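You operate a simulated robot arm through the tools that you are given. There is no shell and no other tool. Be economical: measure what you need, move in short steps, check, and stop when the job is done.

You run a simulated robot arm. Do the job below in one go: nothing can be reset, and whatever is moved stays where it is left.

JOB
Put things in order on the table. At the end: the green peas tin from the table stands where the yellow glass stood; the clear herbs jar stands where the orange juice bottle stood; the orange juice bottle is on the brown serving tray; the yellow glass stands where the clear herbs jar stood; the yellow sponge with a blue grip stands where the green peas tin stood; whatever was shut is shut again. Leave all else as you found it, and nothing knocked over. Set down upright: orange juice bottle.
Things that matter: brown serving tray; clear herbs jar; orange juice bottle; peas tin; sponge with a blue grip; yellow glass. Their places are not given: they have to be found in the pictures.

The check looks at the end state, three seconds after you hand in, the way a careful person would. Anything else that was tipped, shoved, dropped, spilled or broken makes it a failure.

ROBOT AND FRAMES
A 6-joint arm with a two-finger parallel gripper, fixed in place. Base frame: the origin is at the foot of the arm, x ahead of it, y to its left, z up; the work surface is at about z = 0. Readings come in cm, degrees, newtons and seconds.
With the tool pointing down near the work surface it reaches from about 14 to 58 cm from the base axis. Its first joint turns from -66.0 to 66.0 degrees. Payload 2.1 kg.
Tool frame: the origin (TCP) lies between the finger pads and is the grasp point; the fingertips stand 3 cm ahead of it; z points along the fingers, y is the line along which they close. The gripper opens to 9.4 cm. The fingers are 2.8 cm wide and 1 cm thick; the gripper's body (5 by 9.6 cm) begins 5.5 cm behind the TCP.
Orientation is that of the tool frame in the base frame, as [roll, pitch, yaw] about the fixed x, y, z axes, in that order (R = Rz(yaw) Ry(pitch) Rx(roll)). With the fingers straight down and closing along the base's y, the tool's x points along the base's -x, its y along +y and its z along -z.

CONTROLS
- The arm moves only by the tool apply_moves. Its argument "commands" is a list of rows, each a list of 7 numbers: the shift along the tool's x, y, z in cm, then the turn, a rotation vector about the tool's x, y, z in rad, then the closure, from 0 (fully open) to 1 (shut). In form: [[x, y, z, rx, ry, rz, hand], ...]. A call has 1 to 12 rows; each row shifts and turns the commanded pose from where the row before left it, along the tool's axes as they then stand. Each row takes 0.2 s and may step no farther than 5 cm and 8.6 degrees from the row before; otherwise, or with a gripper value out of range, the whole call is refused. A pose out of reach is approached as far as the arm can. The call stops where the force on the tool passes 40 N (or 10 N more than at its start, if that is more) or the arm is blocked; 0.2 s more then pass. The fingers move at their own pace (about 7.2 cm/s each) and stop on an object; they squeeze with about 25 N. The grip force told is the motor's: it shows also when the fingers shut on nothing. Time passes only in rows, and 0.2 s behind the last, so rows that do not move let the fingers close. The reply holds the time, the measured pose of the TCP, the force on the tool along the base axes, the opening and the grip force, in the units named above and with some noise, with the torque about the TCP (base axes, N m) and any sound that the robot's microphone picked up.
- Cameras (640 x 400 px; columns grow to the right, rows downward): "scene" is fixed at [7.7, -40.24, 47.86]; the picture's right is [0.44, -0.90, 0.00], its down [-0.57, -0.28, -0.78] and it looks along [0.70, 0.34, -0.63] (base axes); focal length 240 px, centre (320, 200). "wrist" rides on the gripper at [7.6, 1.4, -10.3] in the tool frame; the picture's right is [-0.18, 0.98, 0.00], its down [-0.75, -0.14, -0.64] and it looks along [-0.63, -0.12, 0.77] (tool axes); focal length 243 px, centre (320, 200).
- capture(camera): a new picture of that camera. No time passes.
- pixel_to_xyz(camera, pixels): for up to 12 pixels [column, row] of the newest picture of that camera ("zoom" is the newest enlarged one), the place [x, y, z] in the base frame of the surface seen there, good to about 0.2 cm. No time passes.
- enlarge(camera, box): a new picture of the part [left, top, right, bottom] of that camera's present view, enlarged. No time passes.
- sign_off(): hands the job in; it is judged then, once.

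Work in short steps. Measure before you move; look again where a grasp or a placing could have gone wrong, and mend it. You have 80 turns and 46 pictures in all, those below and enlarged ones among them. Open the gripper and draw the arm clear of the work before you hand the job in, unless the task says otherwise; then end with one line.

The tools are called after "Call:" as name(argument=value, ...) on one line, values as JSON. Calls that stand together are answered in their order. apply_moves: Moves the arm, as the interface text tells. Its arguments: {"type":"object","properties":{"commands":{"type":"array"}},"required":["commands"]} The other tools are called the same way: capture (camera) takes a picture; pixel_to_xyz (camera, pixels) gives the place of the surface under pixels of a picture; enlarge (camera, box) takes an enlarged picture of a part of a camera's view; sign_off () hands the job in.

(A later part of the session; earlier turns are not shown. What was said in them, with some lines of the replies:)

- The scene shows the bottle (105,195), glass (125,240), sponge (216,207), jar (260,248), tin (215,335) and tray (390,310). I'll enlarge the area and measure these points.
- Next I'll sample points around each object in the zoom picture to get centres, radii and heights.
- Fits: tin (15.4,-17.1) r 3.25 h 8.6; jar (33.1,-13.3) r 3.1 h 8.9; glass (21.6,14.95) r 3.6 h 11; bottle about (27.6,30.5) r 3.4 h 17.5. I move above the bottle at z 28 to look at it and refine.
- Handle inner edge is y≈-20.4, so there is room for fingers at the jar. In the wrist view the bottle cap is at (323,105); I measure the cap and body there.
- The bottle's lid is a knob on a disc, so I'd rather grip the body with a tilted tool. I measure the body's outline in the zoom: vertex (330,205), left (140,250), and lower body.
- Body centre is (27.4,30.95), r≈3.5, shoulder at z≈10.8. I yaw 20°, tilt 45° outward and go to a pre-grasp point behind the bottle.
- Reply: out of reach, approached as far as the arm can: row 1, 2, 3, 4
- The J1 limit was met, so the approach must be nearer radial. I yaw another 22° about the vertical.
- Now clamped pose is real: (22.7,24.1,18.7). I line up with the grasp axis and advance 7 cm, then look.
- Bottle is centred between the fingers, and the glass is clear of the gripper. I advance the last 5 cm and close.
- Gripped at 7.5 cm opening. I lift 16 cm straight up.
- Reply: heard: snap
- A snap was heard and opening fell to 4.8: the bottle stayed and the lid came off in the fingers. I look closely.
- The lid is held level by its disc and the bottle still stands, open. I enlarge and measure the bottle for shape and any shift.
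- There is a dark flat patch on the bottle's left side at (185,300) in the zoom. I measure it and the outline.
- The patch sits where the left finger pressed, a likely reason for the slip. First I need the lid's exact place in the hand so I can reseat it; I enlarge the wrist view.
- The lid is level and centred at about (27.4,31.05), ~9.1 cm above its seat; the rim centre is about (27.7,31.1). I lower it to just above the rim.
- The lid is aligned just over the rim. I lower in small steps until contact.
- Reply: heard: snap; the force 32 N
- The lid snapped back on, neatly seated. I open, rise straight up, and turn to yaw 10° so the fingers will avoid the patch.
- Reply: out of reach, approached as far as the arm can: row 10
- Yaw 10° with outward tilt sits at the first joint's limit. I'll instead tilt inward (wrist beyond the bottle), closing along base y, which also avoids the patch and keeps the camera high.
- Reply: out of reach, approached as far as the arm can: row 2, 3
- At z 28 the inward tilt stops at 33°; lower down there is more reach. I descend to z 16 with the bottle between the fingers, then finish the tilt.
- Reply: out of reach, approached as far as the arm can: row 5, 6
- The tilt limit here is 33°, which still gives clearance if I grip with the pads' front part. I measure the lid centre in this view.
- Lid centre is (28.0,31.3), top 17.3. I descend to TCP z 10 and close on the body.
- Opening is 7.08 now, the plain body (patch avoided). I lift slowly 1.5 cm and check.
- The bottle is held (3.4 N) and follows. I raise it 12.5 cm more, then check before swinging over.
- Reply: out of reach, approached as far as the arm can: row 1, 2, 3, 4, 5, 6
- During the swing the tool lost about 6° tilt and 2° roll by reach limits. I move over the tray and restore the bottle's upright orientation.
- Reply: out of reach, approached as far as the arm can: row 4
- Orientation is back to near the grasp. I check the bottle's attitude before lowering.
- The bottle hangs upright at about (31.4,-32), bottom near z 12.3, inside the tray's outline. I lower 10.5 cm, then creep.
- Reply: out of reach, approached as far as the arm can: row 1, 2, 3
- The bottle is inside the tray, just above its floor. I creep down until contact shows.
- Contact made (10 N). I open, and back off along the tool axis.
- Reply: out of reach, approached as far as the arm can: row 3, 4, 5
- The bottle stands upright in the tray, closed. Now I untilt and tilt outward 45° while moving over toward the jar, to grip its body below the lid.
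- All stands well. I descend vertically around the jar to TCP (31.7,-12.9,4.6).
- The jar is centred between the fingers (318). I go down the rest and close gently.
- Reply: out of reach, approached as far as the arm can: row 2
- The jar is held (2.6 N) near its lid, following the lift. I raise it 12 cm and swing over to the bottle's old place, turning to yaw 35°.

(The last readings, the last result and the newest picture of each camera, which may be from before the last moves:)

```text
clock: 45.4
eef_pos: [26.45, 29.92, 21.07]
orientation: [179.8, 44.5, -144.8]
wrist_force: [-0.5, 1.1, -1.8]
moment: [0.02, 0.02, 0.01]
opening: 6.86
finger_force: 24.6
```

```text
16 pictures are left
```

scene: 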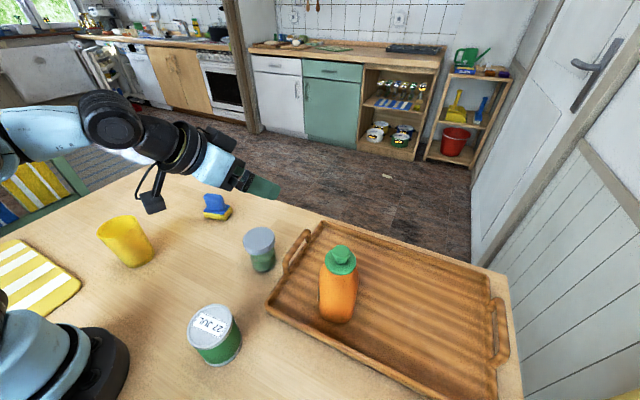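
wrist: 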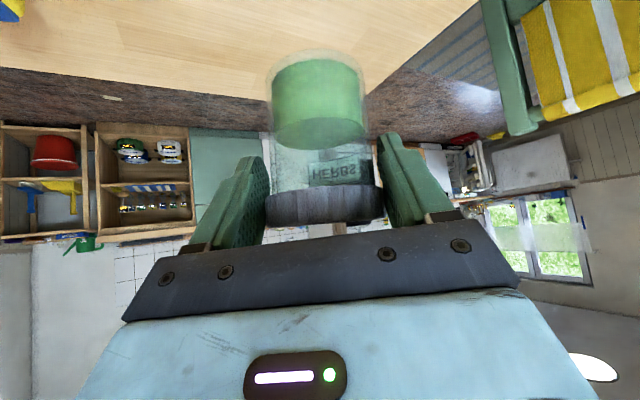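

The jar hangs straight at the target. I lower it 13.6 cm and then check pose.

Call:
apply_moves(commands=[[2.31, 0.08, 2.5, 0, 0, 0, 1], [2.31, 0.08, 2.5, 0, 0, 0, 1], [2.31, 0.08, 2.5, 0, 0, 0, 1], [2.31, 0.08, 2.5, 0, 0, 0, 1], [0, 0, 0, 0, 0, 0, 1]])

```text
clock: 46.6
eef_pos: [26.48, 30.73, 7.44]
orientation: [179.9, 44.5, -144.8]
wrist_force: [-1.2, -0.5, -2.9]
moment: [-0.03, 0.06, -0.01]
opening: 6.83
finger_force: 24.8
```

Reached; bottom about 0.4 cm above the table. I creep down to contact.

Call:
apply_moves(commands=[[0.14, 0, 0.14, 0, 0, 0, 1], [0.14, 0, 0.14, 0, 0, 0, 1], [0.07, 0, 0.07, 0, 0, 0, 1], [0, 0, 0, 0, 0, 0, 1]])

Call:
enlarge(camera="scene", box=[30, 150, 190, 260])

```text
clock: 47.6
eef_pos: [26.69, 30.89, 6.94]
orientation: [179.8, 44.6, -144.8]
wrist_force: [-1.2, 0.6, 4.4]
moment: [-0.01, -0.03, 0.01]
opening: 6.86
finger_force: 24.9
```

```text
3.64 times, centred on (110, 205) of scene
```

zoom: 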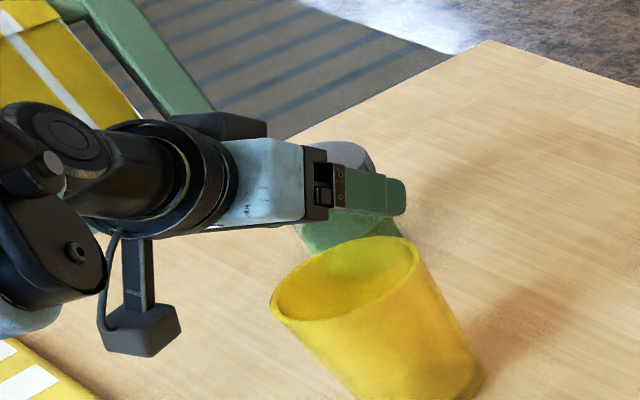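

Contact at 4.4 N. I open and rise straight up.

Call:
apply_moves(commands=[[0, 0, 0, 0, 0, 0, 0], [0, 0, 0, 0, 0, 0, 0], [-0.7, 0, -0.7, 0, 0, 0, 0], [-2.1, 0, -2.1, 0, 0, 0, 0], [-2.5, 0, -2.5, 0, 0, 0, 0], [-2.5, 0, -2.5, 0, 0, 0, 0], [-2.5, 0, -2.5, 0, 0, 0, 0], [-2.5, 0, -2.5, 0, 0, 0, 0], [0, 0, 0, 0, 0, 0, 0]])

Call:
capture(camera="scene")

Call:
pixel_to_xyz(camera="scene", pixels=[[116, 220], [102, 228], [109, 240], [122, 238], [134, 226], [137, 218], [125, 262], [135, 263], [148, 255]])

```text
clock: 49.6
eef_pos: [26.82, 30.9, 25.16]
orientation: [179.8, 44.4, -144.9]
wrist_force: [0.3, 0.8, -0.1]
moment: [-0.02, 0.0, 0.04]
opening: 9.38
finger_force: 0.1
```

```text
14 pictures are left
```

scene: 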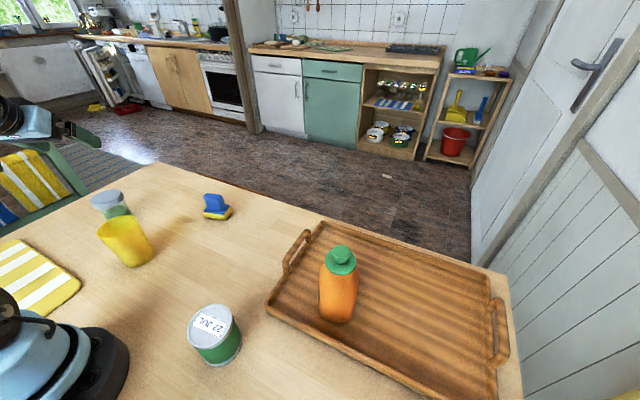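

```text
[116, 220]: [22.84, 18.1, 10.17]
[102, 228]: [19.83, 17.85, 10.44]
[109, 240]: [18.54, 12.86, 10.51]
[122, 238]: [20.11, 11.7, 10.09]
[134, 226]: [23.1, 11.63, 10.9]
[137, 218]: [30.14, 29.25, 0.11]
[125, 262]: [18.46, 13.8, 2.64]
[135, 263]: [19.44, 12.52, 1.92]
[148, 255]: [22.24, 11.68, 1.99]
```

The jar stands at (27.5,31). The glass is unmoved at (21.6,14.95), h 11. I go vertical with yaw 0.

Call:
apply_moves(commands=[[0, 0, 0, 0, 0.129, 0, 0], [0, 0, 0, 0, 0.129, 0, 0], [0, 0, 0, 0, 0.129, 0, 0], [0, 0, 0, 0, 0.129, 0, 0], [0, 0, 0, 0, 0.129, 0, 0], [0, 0, 0, 0, 0.129, 0, 0], [0, 0, 0, 0, 0, 0.123, 0], [0, 0, 0, 0, 0, 0.123, 0], [0, 0, 0, 0, 0, 0.123, 0], [0, 0, 0, 0, 0, 0.123, 0], [0, 0, 0, 0, 0, 0.123, 0], [0, 0, 0, 0, 0, 0, 0]])

Call:
apply_moves(commands=[[1.25, -4, 1, 0, 0, 0, 0], [1.25, -4, 1, 0, 0, 0, 0], [1.25, -4, 1, 0, 0, 0, 0], [1.25, -4, 1, 0, 0, 0, 0], [0, 0, 0, 0, 0, 0, 0]])

Call:
capture(camera="wrist")

```text
clock: 52.2
eef_pos: [26.95, 30.89, 25.13]
orientation: [179.8, 0.1, 179.9]
wrist_force: [-1.1, -0.2, -0.2]
moment: [0.01, 0.01, -0.02]
opening: 9.41
finger_force: 0.1
```

```text
clock: 53.4
eef_pos: [21.8, 14.92, 21.26]
orientation: [179.7, 0.1, -179.9]
wrist_force: [0.1, 0.1, -0.7]
moment: [0.0, 0.0, 0.01]
opening: 9.39
finger_force: 0.1
```

```text
13 pictures are left
```

wrist: 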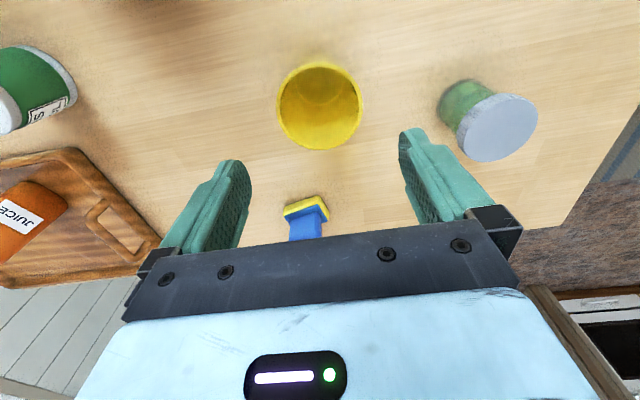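

Empty glass rim is centred near (319,105). I measure its rim, and the sponge at (306,215).

Call:
pixel_to_xyz(camera="wrist", pixels=[[279, 100], [361, 100], [320, 64], [318, 147], [286, 210], [326, 200], [305, 203], [307, 228], [292, 228], [320, 225], [300, 235], [328, 208]])

```text
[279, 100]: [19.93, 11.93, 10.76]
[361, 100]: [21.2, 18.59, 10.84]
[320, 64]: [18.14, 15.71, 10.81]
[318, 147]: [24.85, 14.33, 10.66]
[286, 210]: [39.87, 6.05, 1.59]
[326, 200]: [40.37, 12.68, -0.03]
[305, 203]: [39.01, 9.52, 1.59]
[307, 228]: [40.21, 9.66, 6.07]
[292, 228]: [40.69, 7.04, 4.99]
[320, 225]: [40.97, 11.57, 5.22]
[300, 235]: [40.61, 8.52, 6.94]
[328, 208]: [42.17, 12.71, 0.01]
```

Glass centre (21.5,15.15), rim 6.8 wide. I descend to z 7.5 and close.

Call:
apply_moves(commands=[[0.075, 0.06, 3.44, 0, 0, 0, 0], [0.075, 0.06, 3.44, 0, 0, 0, 0], [0.075, 0.06, 3.44, 0, 0, 0, 0], [0.075, 0.06, 3.44, 0, 0, 0, 0], [0, 0, 0, 0, 0, 0, 0.2], [0, 0, 0, 0, 0, 0, 1], [0, 0, 0, 0, 0, 0, 1], [0, 0, 0, 0, 0, 0, 1]])

Call:
apply_moves(commands=[[0, 0, -0.3, 0, 0, 0, 1], [0, 0, -0.4, 0, 0, 0, 1], [0, 0, -0.5, 0, 0, 0, 1], [0, 0, -0.8, 0, 0, 0, 1], [0, 0, 0, 0, 0, 0, 1]])

Call:
capture(camera="wrist")

```text
clock: 55.2
eef_pos: [21.68, 15.11, 7.32]
orientation: [179.7, 0.1, -179.9]
wrist_force: [0.6, 0.2, -3.0]
moment: [0.01, 0.01, 0.0]
opening: 7.24
finger_force: 25.1
```

```text
clock: 56.4
eef_pos: [21.44, 15.15, 9.33]
orientation: [179.8, 0.0, -179.9]
wrist_force: [0.5, 0.1, -1.7]
moment: [0.0, 0.01, 0.0]
opening: 7.25
finger_force: 25.1
```

```text
12 pictures are left
```

wrist: 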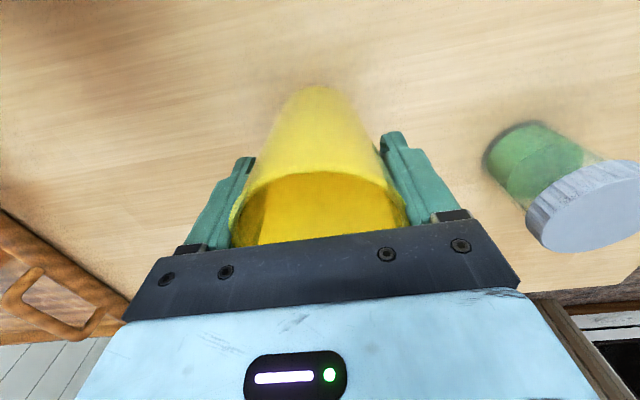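

Glass is held and lifted. I raise it and carry it over the jar's old place (33.1,-13.3).

Call:
apply_moves(commands=[[0, 0, -3.5, 0, 0, 0, 1], [0, 0, -3.5, 0, 0, 0, 1], [0, 0, -3.5, 0, 0, 0, 1], [-1.66, -4.06, 0, 0, 0, 0, 1], [-1.66, -4.06, 0, 0, 0, 0, 1], [-1.66, -4.06, 0, 0, 0, 0, 1], [-1.66, -4.06, 0, 0, 0, 0, 1], [-1.66, -4.06, 0, 0, 0, 0, 1], [-1.66, -4.06, 0, 0, 0, 0, 1], [-1.66, -4.06, 0, 0, 0, 0, 1], [0, 0, 0, 0, 0, 0, 1]])

Call:
apply_moves(commands=[[0, 0, 4, 0, 0, 0, 1], [0, 0, 4, 0, 0, 0, 1], [0, 0, 3.6, 0, 0, 0, 1], [0, 0, 0, 0, 0, 0, 1]])

```text
clock: 58.8
eef_pos: [32.79, -13.05, 19.98]
orientation: [179.9, 0.1, -179.8]
wrist_force: [0.1, -0.5, -2.5]
moment: [0.02, 0.01, 0.0]
opening: 7.25
finger_force: 24.8
```

```text
clock: 59.8
eef_pos: [33.23, -13.03, 7.99]
orientation: [179.7, 0.2, -179.9]
wrist_force: [1.1, 0.5, -1.7]
moment: [-0.01, 0.01, 0.0]
opening: 7.25
finger_force: 25.2
```

The glass is ~0.5 cm above the table. I creep to contact.

Call:
apply_moves(commands=[[0, 0, 0.2, 0, 0, 0, 1], [0, 0, 0.2, 0, 0, 0, 1], [0, 0, 0.15, 0, 0, 0, 1], [0, 0, 0, 0, 0, 0, 1]])

```text
clock: 60.8
eef_pos: [33.21, -13.19, 7.53]
orientation: [179.8, 0.1, -179.9]
wrist_force: [0.1, -0.5, -2.0]
moment: [0.02, -0.02, -0.02]
opening: 7.23
finger_force: 25.0
```

Call:
apply_moves(commands=[[0, 0, 0.12, 0, 0, 0, 1], [0, 0, 0.12, 0, 0, 0, 1], [0, 0, 0, 0, 0, 0, 1]])

```text
clock: 61.6
eef_pos: [33.3, -13.18, 7.31]
orientation: [179.8, 0.1, -179.9]
wrist_force: [0.1, 0.0, -3.0]
moment: [0.02, -0.01, 0.01]
opening: 7.24
finger_force: 25.5
```

Still hanging (−3 N). One more small step.

Call:
apply_moves(commands=[[0, 0, 0.12, 0, 0, 0, 1], [0, 0, 0.1, 0, 0, 0, 1], [0, 0, 0, 0, 0, 0, 1]])

```text
clock: 62.4
eef_pos: [33.21, -13.31, 7.32]
orientation: [179.9, 0.1, -180.0]
wrist_force: [2.3, -5.1, 15.8]
moment: [0.11, 0.04, -0.05]
opening: 7.25
finger_force: 25.1
```

Contact (16 N). I open and rise, then move over the tin at (15.4,-17.1).

Call:
apply_moves(commands=[[0, 0, -0.15, 0, 0, 0, 1], [0, 0, 0, 0, 0, 0, 0], [0, 0, 0, 0, 0, 0, 0], [0, 0, -1, 0, 0, 0, 0], [0, 0, -4, 0, 0, 0, 0], [0, 0, -4, 0, 0, 0, 0], [0, 0, -4, 0, 0, 0, 0], [4.45, -0.95, 0, 0, 0, 0, 0], [4.45, -0.95, 0, 0, 0, 0, 0], [4.45, -0.95, 0, 0, 0, 0, 0], [4.45, -0.95, 0, 0, 0, 0, 0], [0, 0, 0, 0, 0, 0, 0]])

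Call:
capture(camera="wrist")

Call:
capture(camera="scene")

```text
clock: 65.0
eef_pos: [15.22, -17.08, 20.47]
orientation: [179.8, 0.1, -179.8]
wrist_force: [-0.1, 0.5, 0.1]
moment: [-0.01, -0.04, 0.01]
opening: 9.38
finger_force: 0.0
```

```text
11 pictures are left
```

wrist: 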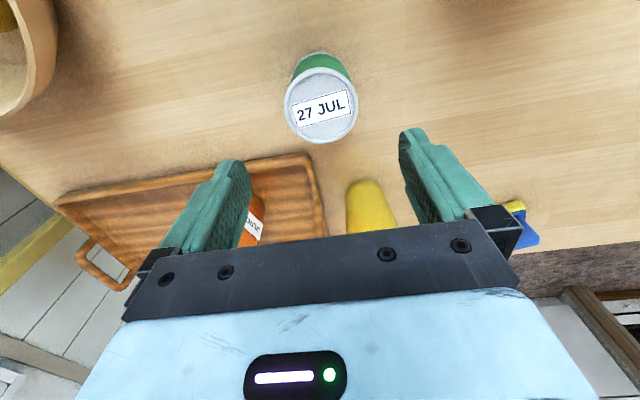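

```text
10 pictures are left
```

scene: 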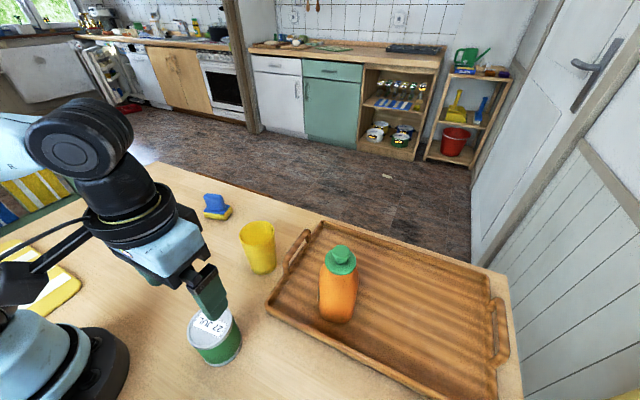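

The glass stands in the jar's place. I measure the tin's lid centre at (320,105).

Call:
pixel_to_xyz(camera="wrist", pixels=[[286, 102], [357, 102], [318, 69], [322, 140], [294, 80], [350, 75]])

```text
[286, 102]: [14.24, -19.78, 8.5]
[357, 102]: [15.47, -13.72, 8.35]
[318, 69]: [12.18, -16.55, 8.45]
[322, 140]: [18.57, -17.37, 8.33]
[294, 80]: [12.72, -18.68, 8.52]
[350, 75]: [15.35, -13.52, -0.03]
```

Tin centre (15.4,-16.9). I descend to z 4.2, close, and lift a little.

Call:
apply_moves(commands=[[-0.045, 0.035, 4.07, 0, 0, 0, 0], [-0.045, 0.035, 4.07, 0, 0, 0, 0], [-0.045, 0.035, 4.07, 0, 0, 0, 0], [-0.045, 0.035, 4.07, 0, 0, 0, 0], [0, 0, 0, 0, 0, 0, 0.2], [0, 0, 0, 0, 0, 0, 1], [0, 0, 0, 0, 0, 0, 1], [0, 0, 0, 0, 0, 0, 1]])

Call:
apply_moves(commands=[[0, 0, -0.3, 0, 0, 0, 1], [0, 0, -0.4, 0, 0, 0, 1], [0, 0, -0.5, 0, 0, 0, 1], [0, 0, -0.8, 0, 0, 0, 1], [0, 0, 0, 0, 0, 0, 1]])

Call:
capture(camera="wrist")

```text
clock: 66.8
eef_pos: [15.55, -16.9, 4.07]
orientation: [179.8, 0.1, -180.0]
wrist_force: [0.0, -0.4, 0.4]
moment: [-0.03, 0.02, -0.05]
opening: 6.81
finger_force: 25.0
```

```text
clock: 68.0
eef_pos: [15.58, -16.93, 6.11]
orientation: [179.8, 0.0, -179.9]
wrist_force: [-0.2, 0.1, -4.6]
moment: [-0.02, 0.02, -0.01]
opening: 6.78
finger_force: 24.9
```

```text
9 pictures are left
```

wrist: 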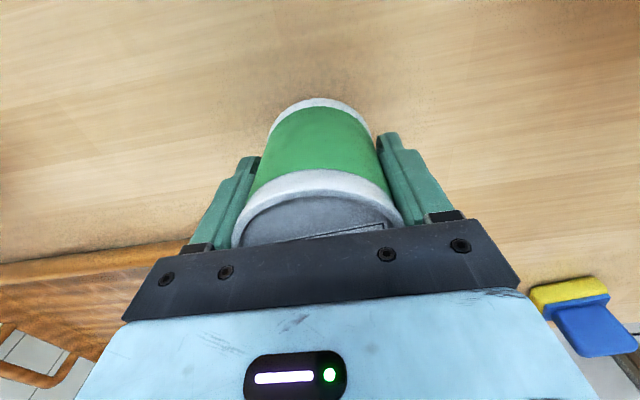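

Tin held (4.6 N). I lift and carry it by a slightly outward path to (21.55,15.1).

Call:
apply_moves(commands=[[0, 0, -3.6, 0, 0, 0, 1], [0, 0, -3.6, 0, 0, 0, 1], [0, 0, -3.6, 0, 0, 0, 1], [-2.2, 4, 0, 0, 0, 0, 1], [-2.2, 4, 0, 0, 0, 0, 1], [-2.2, 4, 0, 0, 0, 0, 1], [-2.2, 4, 0, 0, 0, 0, 1], [0.7, 4, 0, 0, 0, 0, 1], [0.7, 4, 0, 0, 0, 0, 1], [0.7, 4, 0, 0, 0, 0, 1], [0.7, 4, 0, 0, 0, 0, 1], [0, 0, 0, 0, 0, 0, 1]])

Call:
apply_moves(commands=[[0, 0, 4, 0, 0, 0, 1], [0, 0, 4, 0, 0, 0, 1], [0, 0, 4, 0, 0, 0, 1], [0, 0, 0.3, 0, 0, 0, 1], [0, 0, 0, 0, 0, 0, 1]])

```text
clock: 70.6
eef_pos: [21.28, 15.02, 16.99]
orientation: [179.9, 0.1, -179.9]
wrist_force: [0.6, -0.3, -4.1]
moment: [-0.01, -0.04, 0.0]
opening: 6.81
finger_force: 25.1
```

```text
clock: 71.8
eef_pos: [21.5, 14.98, 4.65]
orientation: [179.8, 0.1, 180.0]
wrist_force: [-0.6, -0.5, -3.2]
moment: [-0.02, -0.01, 0.02]
opening: 6.79
finger_force: 24.9
```

At (21.5,15.0), about 0.5 cm above the table. I creep to contact.

Call:
apply_moves(commands=[[0, 0, 0.2, 0, 0, 0, 1], [0, 0, 0.15, 0, 0, 0, 1], [0, 0, 0.12, 0, 0, 0, 1], [0, 0, 0, 0, 0, 0, 1]])

```text
clock: 72.8
eef_pos: [21.62, 15.13, 4.12]
orientation: [179.8, 0.0, -179.9]
wrist_force: [0.1, 0.1, -4.3]
moment: [0.02, 0.02, -0.02]
opening: 6.8
finger_force: 24.8
```

Call:
apply_moves(commands=[[0, 0, 0.1, 0, 0, 0, 1], [0, 0, 0.08, 0, 0, 0, 1], [0, 0, 0, 0, 0, 0, 1]])

```text
clock: 73.6
eef_pos: [21.63, 15.11, 3.93]
orientation: [179.8, 0.0, -179.9]
wrist_force: [2.1, 3.9, 19.0]
moment: [-0.52, 0.07, 0.15]
opening: 6.81
finger_force: 25.2
```

Contact (19 N). I open, rise, and move toward the sponge for a look.

Call:
apply_moves(commands=[[0, 0, -0.15, 0, 0, 0, 1], [0, 0, 0, 0, 0, 0, 0], [0, 0, 0, 0, 0, 0, 0], [0, 0, -1, 0, 0, 0, 0], [0, 0, -4, 0, 0, 0, 0], [0, 0, -4, 0, 0, 0, 0], [0, 0, -4, 0, 0, 0, 0], [-4.2, -1.6, 0, 0, 0, 0, 0], [-4.2, -1.6, 0, 0, 0, 0, 0], [-4.2, -1.6, 0, 0, 0, 0, 0], [-4.2, -1.3, 0, 0, 0, 0, 0], [0, 0, 0, 0, 0, 0, 0]])

Call:
capture(camera="wrist")

```text
clock: 76.2
eef_pos: [38.51, 8.88, 17.11]
orientation: [179.8, 0.2, -179.9]
wrist_force: [-1.1, 0.0, -0.1]
moment: [0.03, 0.01, 0.03]
opening: 9.4
finger_force: 0.1
```

```text
8 pictures are left
```

wrist: 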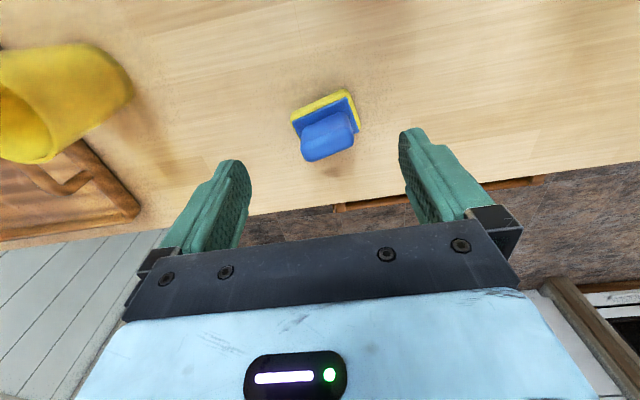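

Call:
enlarge(camera="wrist", box=[270, 75, 390, 175])

Call:
pixel_to_xyz(camera="wrist", pixels=[[292, 117], [350, 92], [357, 130], [303, 148], [347, 137], [340, 115], [308, 127], [325, 140], [308, 160], [352, 147], [328, 154], [325, 118]])

```text
4.00 times, centred on (330, 125) of wrist
```

zoom: 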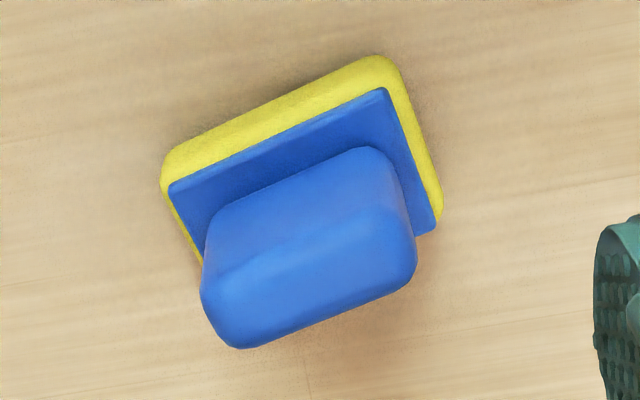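

```text
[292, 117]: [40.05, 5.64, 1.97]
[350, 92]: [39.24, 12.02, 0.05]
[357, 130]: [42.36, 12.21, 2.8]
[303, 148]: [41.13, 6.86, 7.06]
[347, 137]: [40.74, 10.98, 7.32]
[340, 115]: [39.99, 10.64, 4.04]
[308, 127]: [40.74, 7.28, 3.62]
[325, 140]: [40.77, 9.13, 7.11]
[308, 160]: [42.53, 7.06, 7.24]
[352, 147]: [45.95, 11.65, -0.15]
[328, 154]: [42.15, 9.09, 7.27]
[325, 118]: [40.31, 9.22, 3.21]
```

The blue grip is centred about (41.5,8.95), top 7.3, ~4.3 long and rotated ~7°. I yaw 7°, descend to TCP z 6.6 and close on its ends.

Call:
apply_moves(commands=[[0, 0, 0, 0, 0, -0.122, 0], [-1, -0.1, 3.5, 0, 0, 0, 0], [-1, -0.1, 3.5, 0, 0, 0, 0], [-1, -0.1, 3.5, 0, 0, 0, 0], [0, 0, 0, 0, 0, 0, 0.3], [0, 0, 0, 0, 0, 0, 1], [0, 0, 0, 0, 0, 0, 1], [0, 0, 0, 0, 0, 0, 1]])

Call:
apply_moves(commands=[[0, 0, -0.3, 0, 0, 0, 1], [0, 0, -0.5, 0, 0, 0, 1], [0, 0, -1, 0, 0, 0, 1], [0, 0, -1.2, 0, 0, 0, 1], [0, 0, 0, 0, 0, 0, 1]])

Call:
capture(camera="wrist")

```text
clock: 78.0
eef_pos: [41.28, 9.17, 6.74]
orientation: [179.8, 0.1, -173.1]
wrist_force: [-0.8, -0.2, 0.0]
moment: [-0.01, -0.01, 0.02]
opening: 5.35
finger_force: 25.2
```

```text
clock: 79.2
eef_pos: [41.39, 8.97, 9.72]
orientation: [179.7, 0.1, -173.0]
wrist_force: [-0.7, -0.8, -0.1]
moment: [-0.01, 0.0, -0.02]
opening: 5.39
finger_force: 25.3
```

```text
6 pictures are left
```

wrist: 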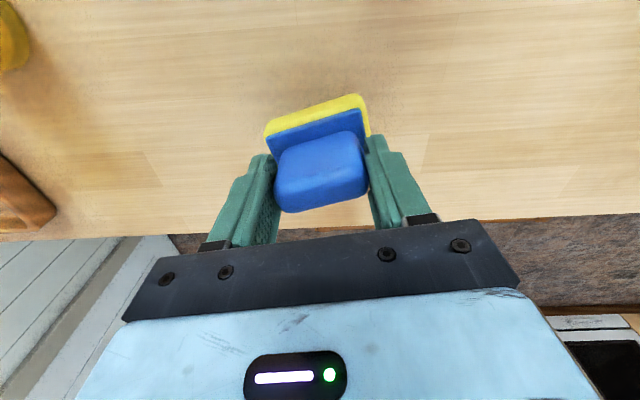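

Sponge is held. I raise it and carry it to the tin's old place (15.4,-17.0).

Call:
apply_moves(commands=[[0, 0, -3.4, 0, 0, 0, 1], [0, 0, -3.4, 0, 0, 0, 1], [0, 0, -3.4, 0, 0, 0, 1], [3.62, -2.83, 0, 0, 0, 0, 1], [3.62, -2.83, 0, 0, 0, 0, 1], [3.62, -2.83, 0, 0, 0, 0, 1], [3.62, -2.83, 0, 0, 0, 0, 1], [3.62, -2.83, 0, 0, 0, 0, 1], [3.62, -2.83, 0, 0, 0, 0, 1], [3.62, -2.83, 0, 0, 0, 0, 1], [3.62, -2.83, 0, 0, 0, 0, 1], [0, 0, 0, 0, 0, 0, 1]])

Call:
capture(camera="wrist")

```text
clock: 81.8
eef_pos: [15.04, -17.39, 19.79]
orientation: [179.7, 0.1, -173.0]
wrist_force: [-0.9, 0.3, -1.2]
moment: [0.04, -0.03, 0.02]
opening: 5.34
finger_force: 24.8
```

```text
5 pictures are left
```

wrist: 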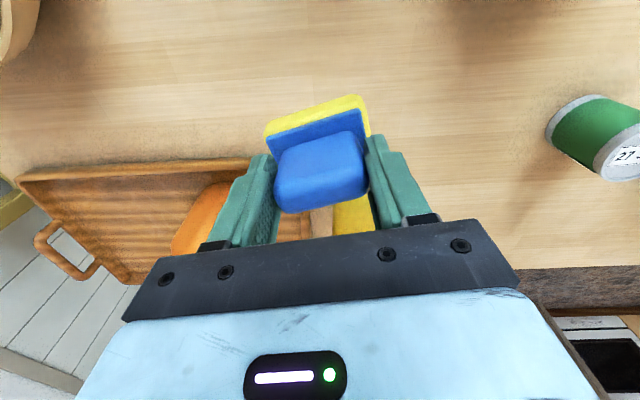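

Still the same grip. I lower to just above the table, correcting 0.4 cm.

Call:
apply_moves(commands=[[-0.1, 0.09, 3.15, 0, 0, 0, 1], [-0.1, 0.09, 3.15, 0, 0, 0, 1], [-0.1, 0.09, 3.15, 0, 0, 0, 1], [-0.1, 0.08, 3.15, 0, 0, 0, 1], [0, 0, 0.2, 0, 0, 0, 1], [0, 0, 0, 0, 0, 0, 1]])

```text
clock: 83.2
eef_pos: [15.8, -16.6, 6.85]
orientation: [179.8, 0.1, -173.0]
wrist_force: [-1.5, 0.4, -0.7]
moment: [-0.02, -0.01, 0.0]
opening: 5.33
finger_force: 24.6
```

Near (15.8,-16.6); I correct by ~0.3 cm and creep to contact.

Call:
apply_moves(commands=[[0.25, -0.22, 0, 0, 0, 0, 1], [0, 0, 0.12, 0, 0, 0, 1], [0, 0, 0.1, 0, 0, 0, 1], [0, 0, 0, 0, 0, 0, 1]])

```text
clock: 84.2
eef_pos: [15.46, -16.8, 6.65]
orientation: [179.8, 0.1, -173.0]
wrist_force: [-0.5, 3.9, 20.7]
moment: [-0.15, -0.02, 0.03]
opening: 5.37
finger_force: 24.2
```

Contact at 21 N. I open, rise and draw the arm clear, then check everything.

Call:
apply_moves(commands=[[0, 0, -0.15, 0, 0, 0, 1], [0, 0, 0, 0, 0, 0, 0], [0, 0, 0, 0, 0, 0, 0], [0, 0, -1.5, 0, 0, 0, 0], [0, 0, -4, 0, 0, 0, 0], [0, 0, -4, 0, 0, 0, 0], [0, 0, -4, 0, 0, 0, 0], [-2, 4, -3, 0, 0, 0, 0], [-2, 4, -3, 0, 0, 0, 0], [-2, 4, -3, 0, 0, 0, 0], [-1, 3, -2, 0, 0, 0, 0], [0, 0, 0, 0, 0, 0, 0]])

Call:
capture(camera="scene")

Call:
capture(camera="wrist")

```text
refused: row 8 steps farther than a row can; nothing moved
```

```text
4 pictures are left
```

scene: 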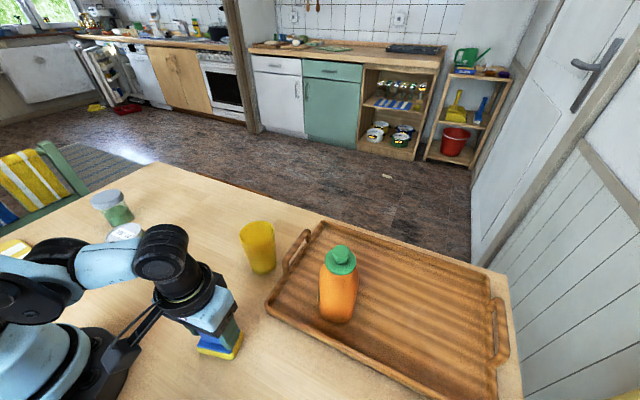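

```text
3 pictures are left
```

wrist: 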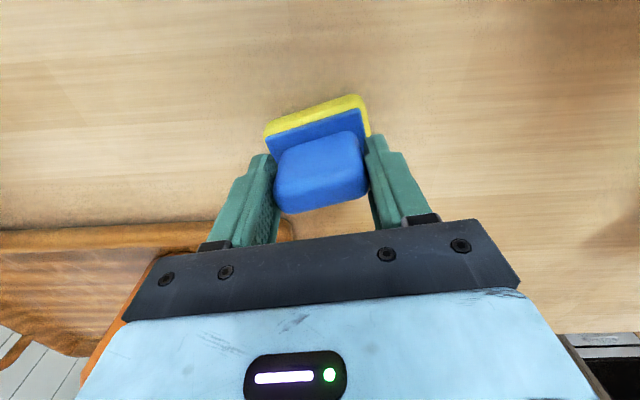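

The call was refused for one step's size; the sponge stands under the fingers. I repeat with smaller steps.

Call:
apply_moves(commands=[[0, 0, -0.15, 0, 0, 0, 1], [0, 0, 0, 0, 0, 0, 0], [0, 0, 0, 0, 0, 0, 0], [0, 0, -1.5, 0, 0, 0, 0], [0, 0, -4, 0, 0, 0, 0], [0, 0, -4, 0, 0, 0, 0], [0, 0, -4, 0, 0, 0, 0], [-1.5, 3, -3, 0, 0, 0, 0], [-1.5, 3, -3, 0, 0, 0, 0], [-1.5, 3, -3, 0, 0, 0, 0], [-1.5, 3, -2, 0, 0, 0, 0], [0, 0, 0, 0, 0, 0, 0]])

Call:
capture(camera="scene")

Call:
pixel_to_xyz(camera="scene", pixels=[[107, 197], [118, 218], [125, 232], [258, 230], [258, 268], [341, 255], [215, 335], [225, 350]])

```text
clock: 86.8
eef_pos: [20.26, -4.2, 31.24]
orientation: [179.8, 0.1, -173.0]
wrist_force: [-0.6, 0.4, -0.7]
moment: [0.02, 0.02, -0.01]
opening: 9.4
finger_force: 0.1
```

```text
2 pictures are left
```

scene: 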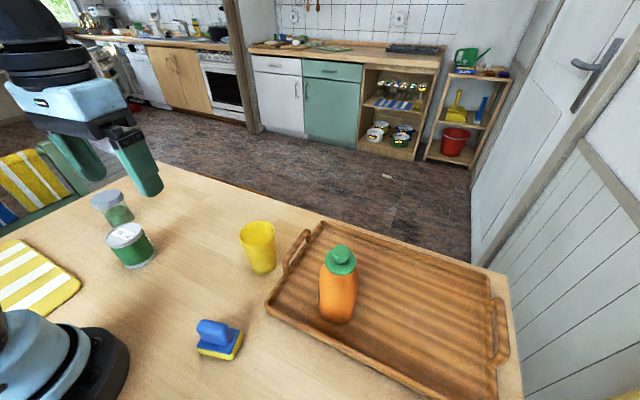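

```text
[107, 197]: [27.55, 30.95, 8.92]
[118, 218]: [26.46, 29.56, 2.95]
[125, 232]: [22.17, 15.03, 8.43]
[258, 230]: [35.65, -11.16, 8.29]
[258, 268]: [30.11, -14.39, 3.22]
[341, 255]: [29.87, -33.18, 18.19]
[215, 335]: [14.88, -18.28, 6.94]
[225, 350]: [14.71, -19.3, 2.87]
```

All five items stand upright in their places, the bottle is closed in the tray, and the arm is clear with the gripper open. I hand the job in.

Call:
sign_off()

```text
The job is handed in.
```

The job is handed in. The tin, jar, glass and sponge stand where you asked, and the orange juice bottle is upright on the tray. The bottle's lid came off during a first failed lift; I snapped it back on, and it is shut.
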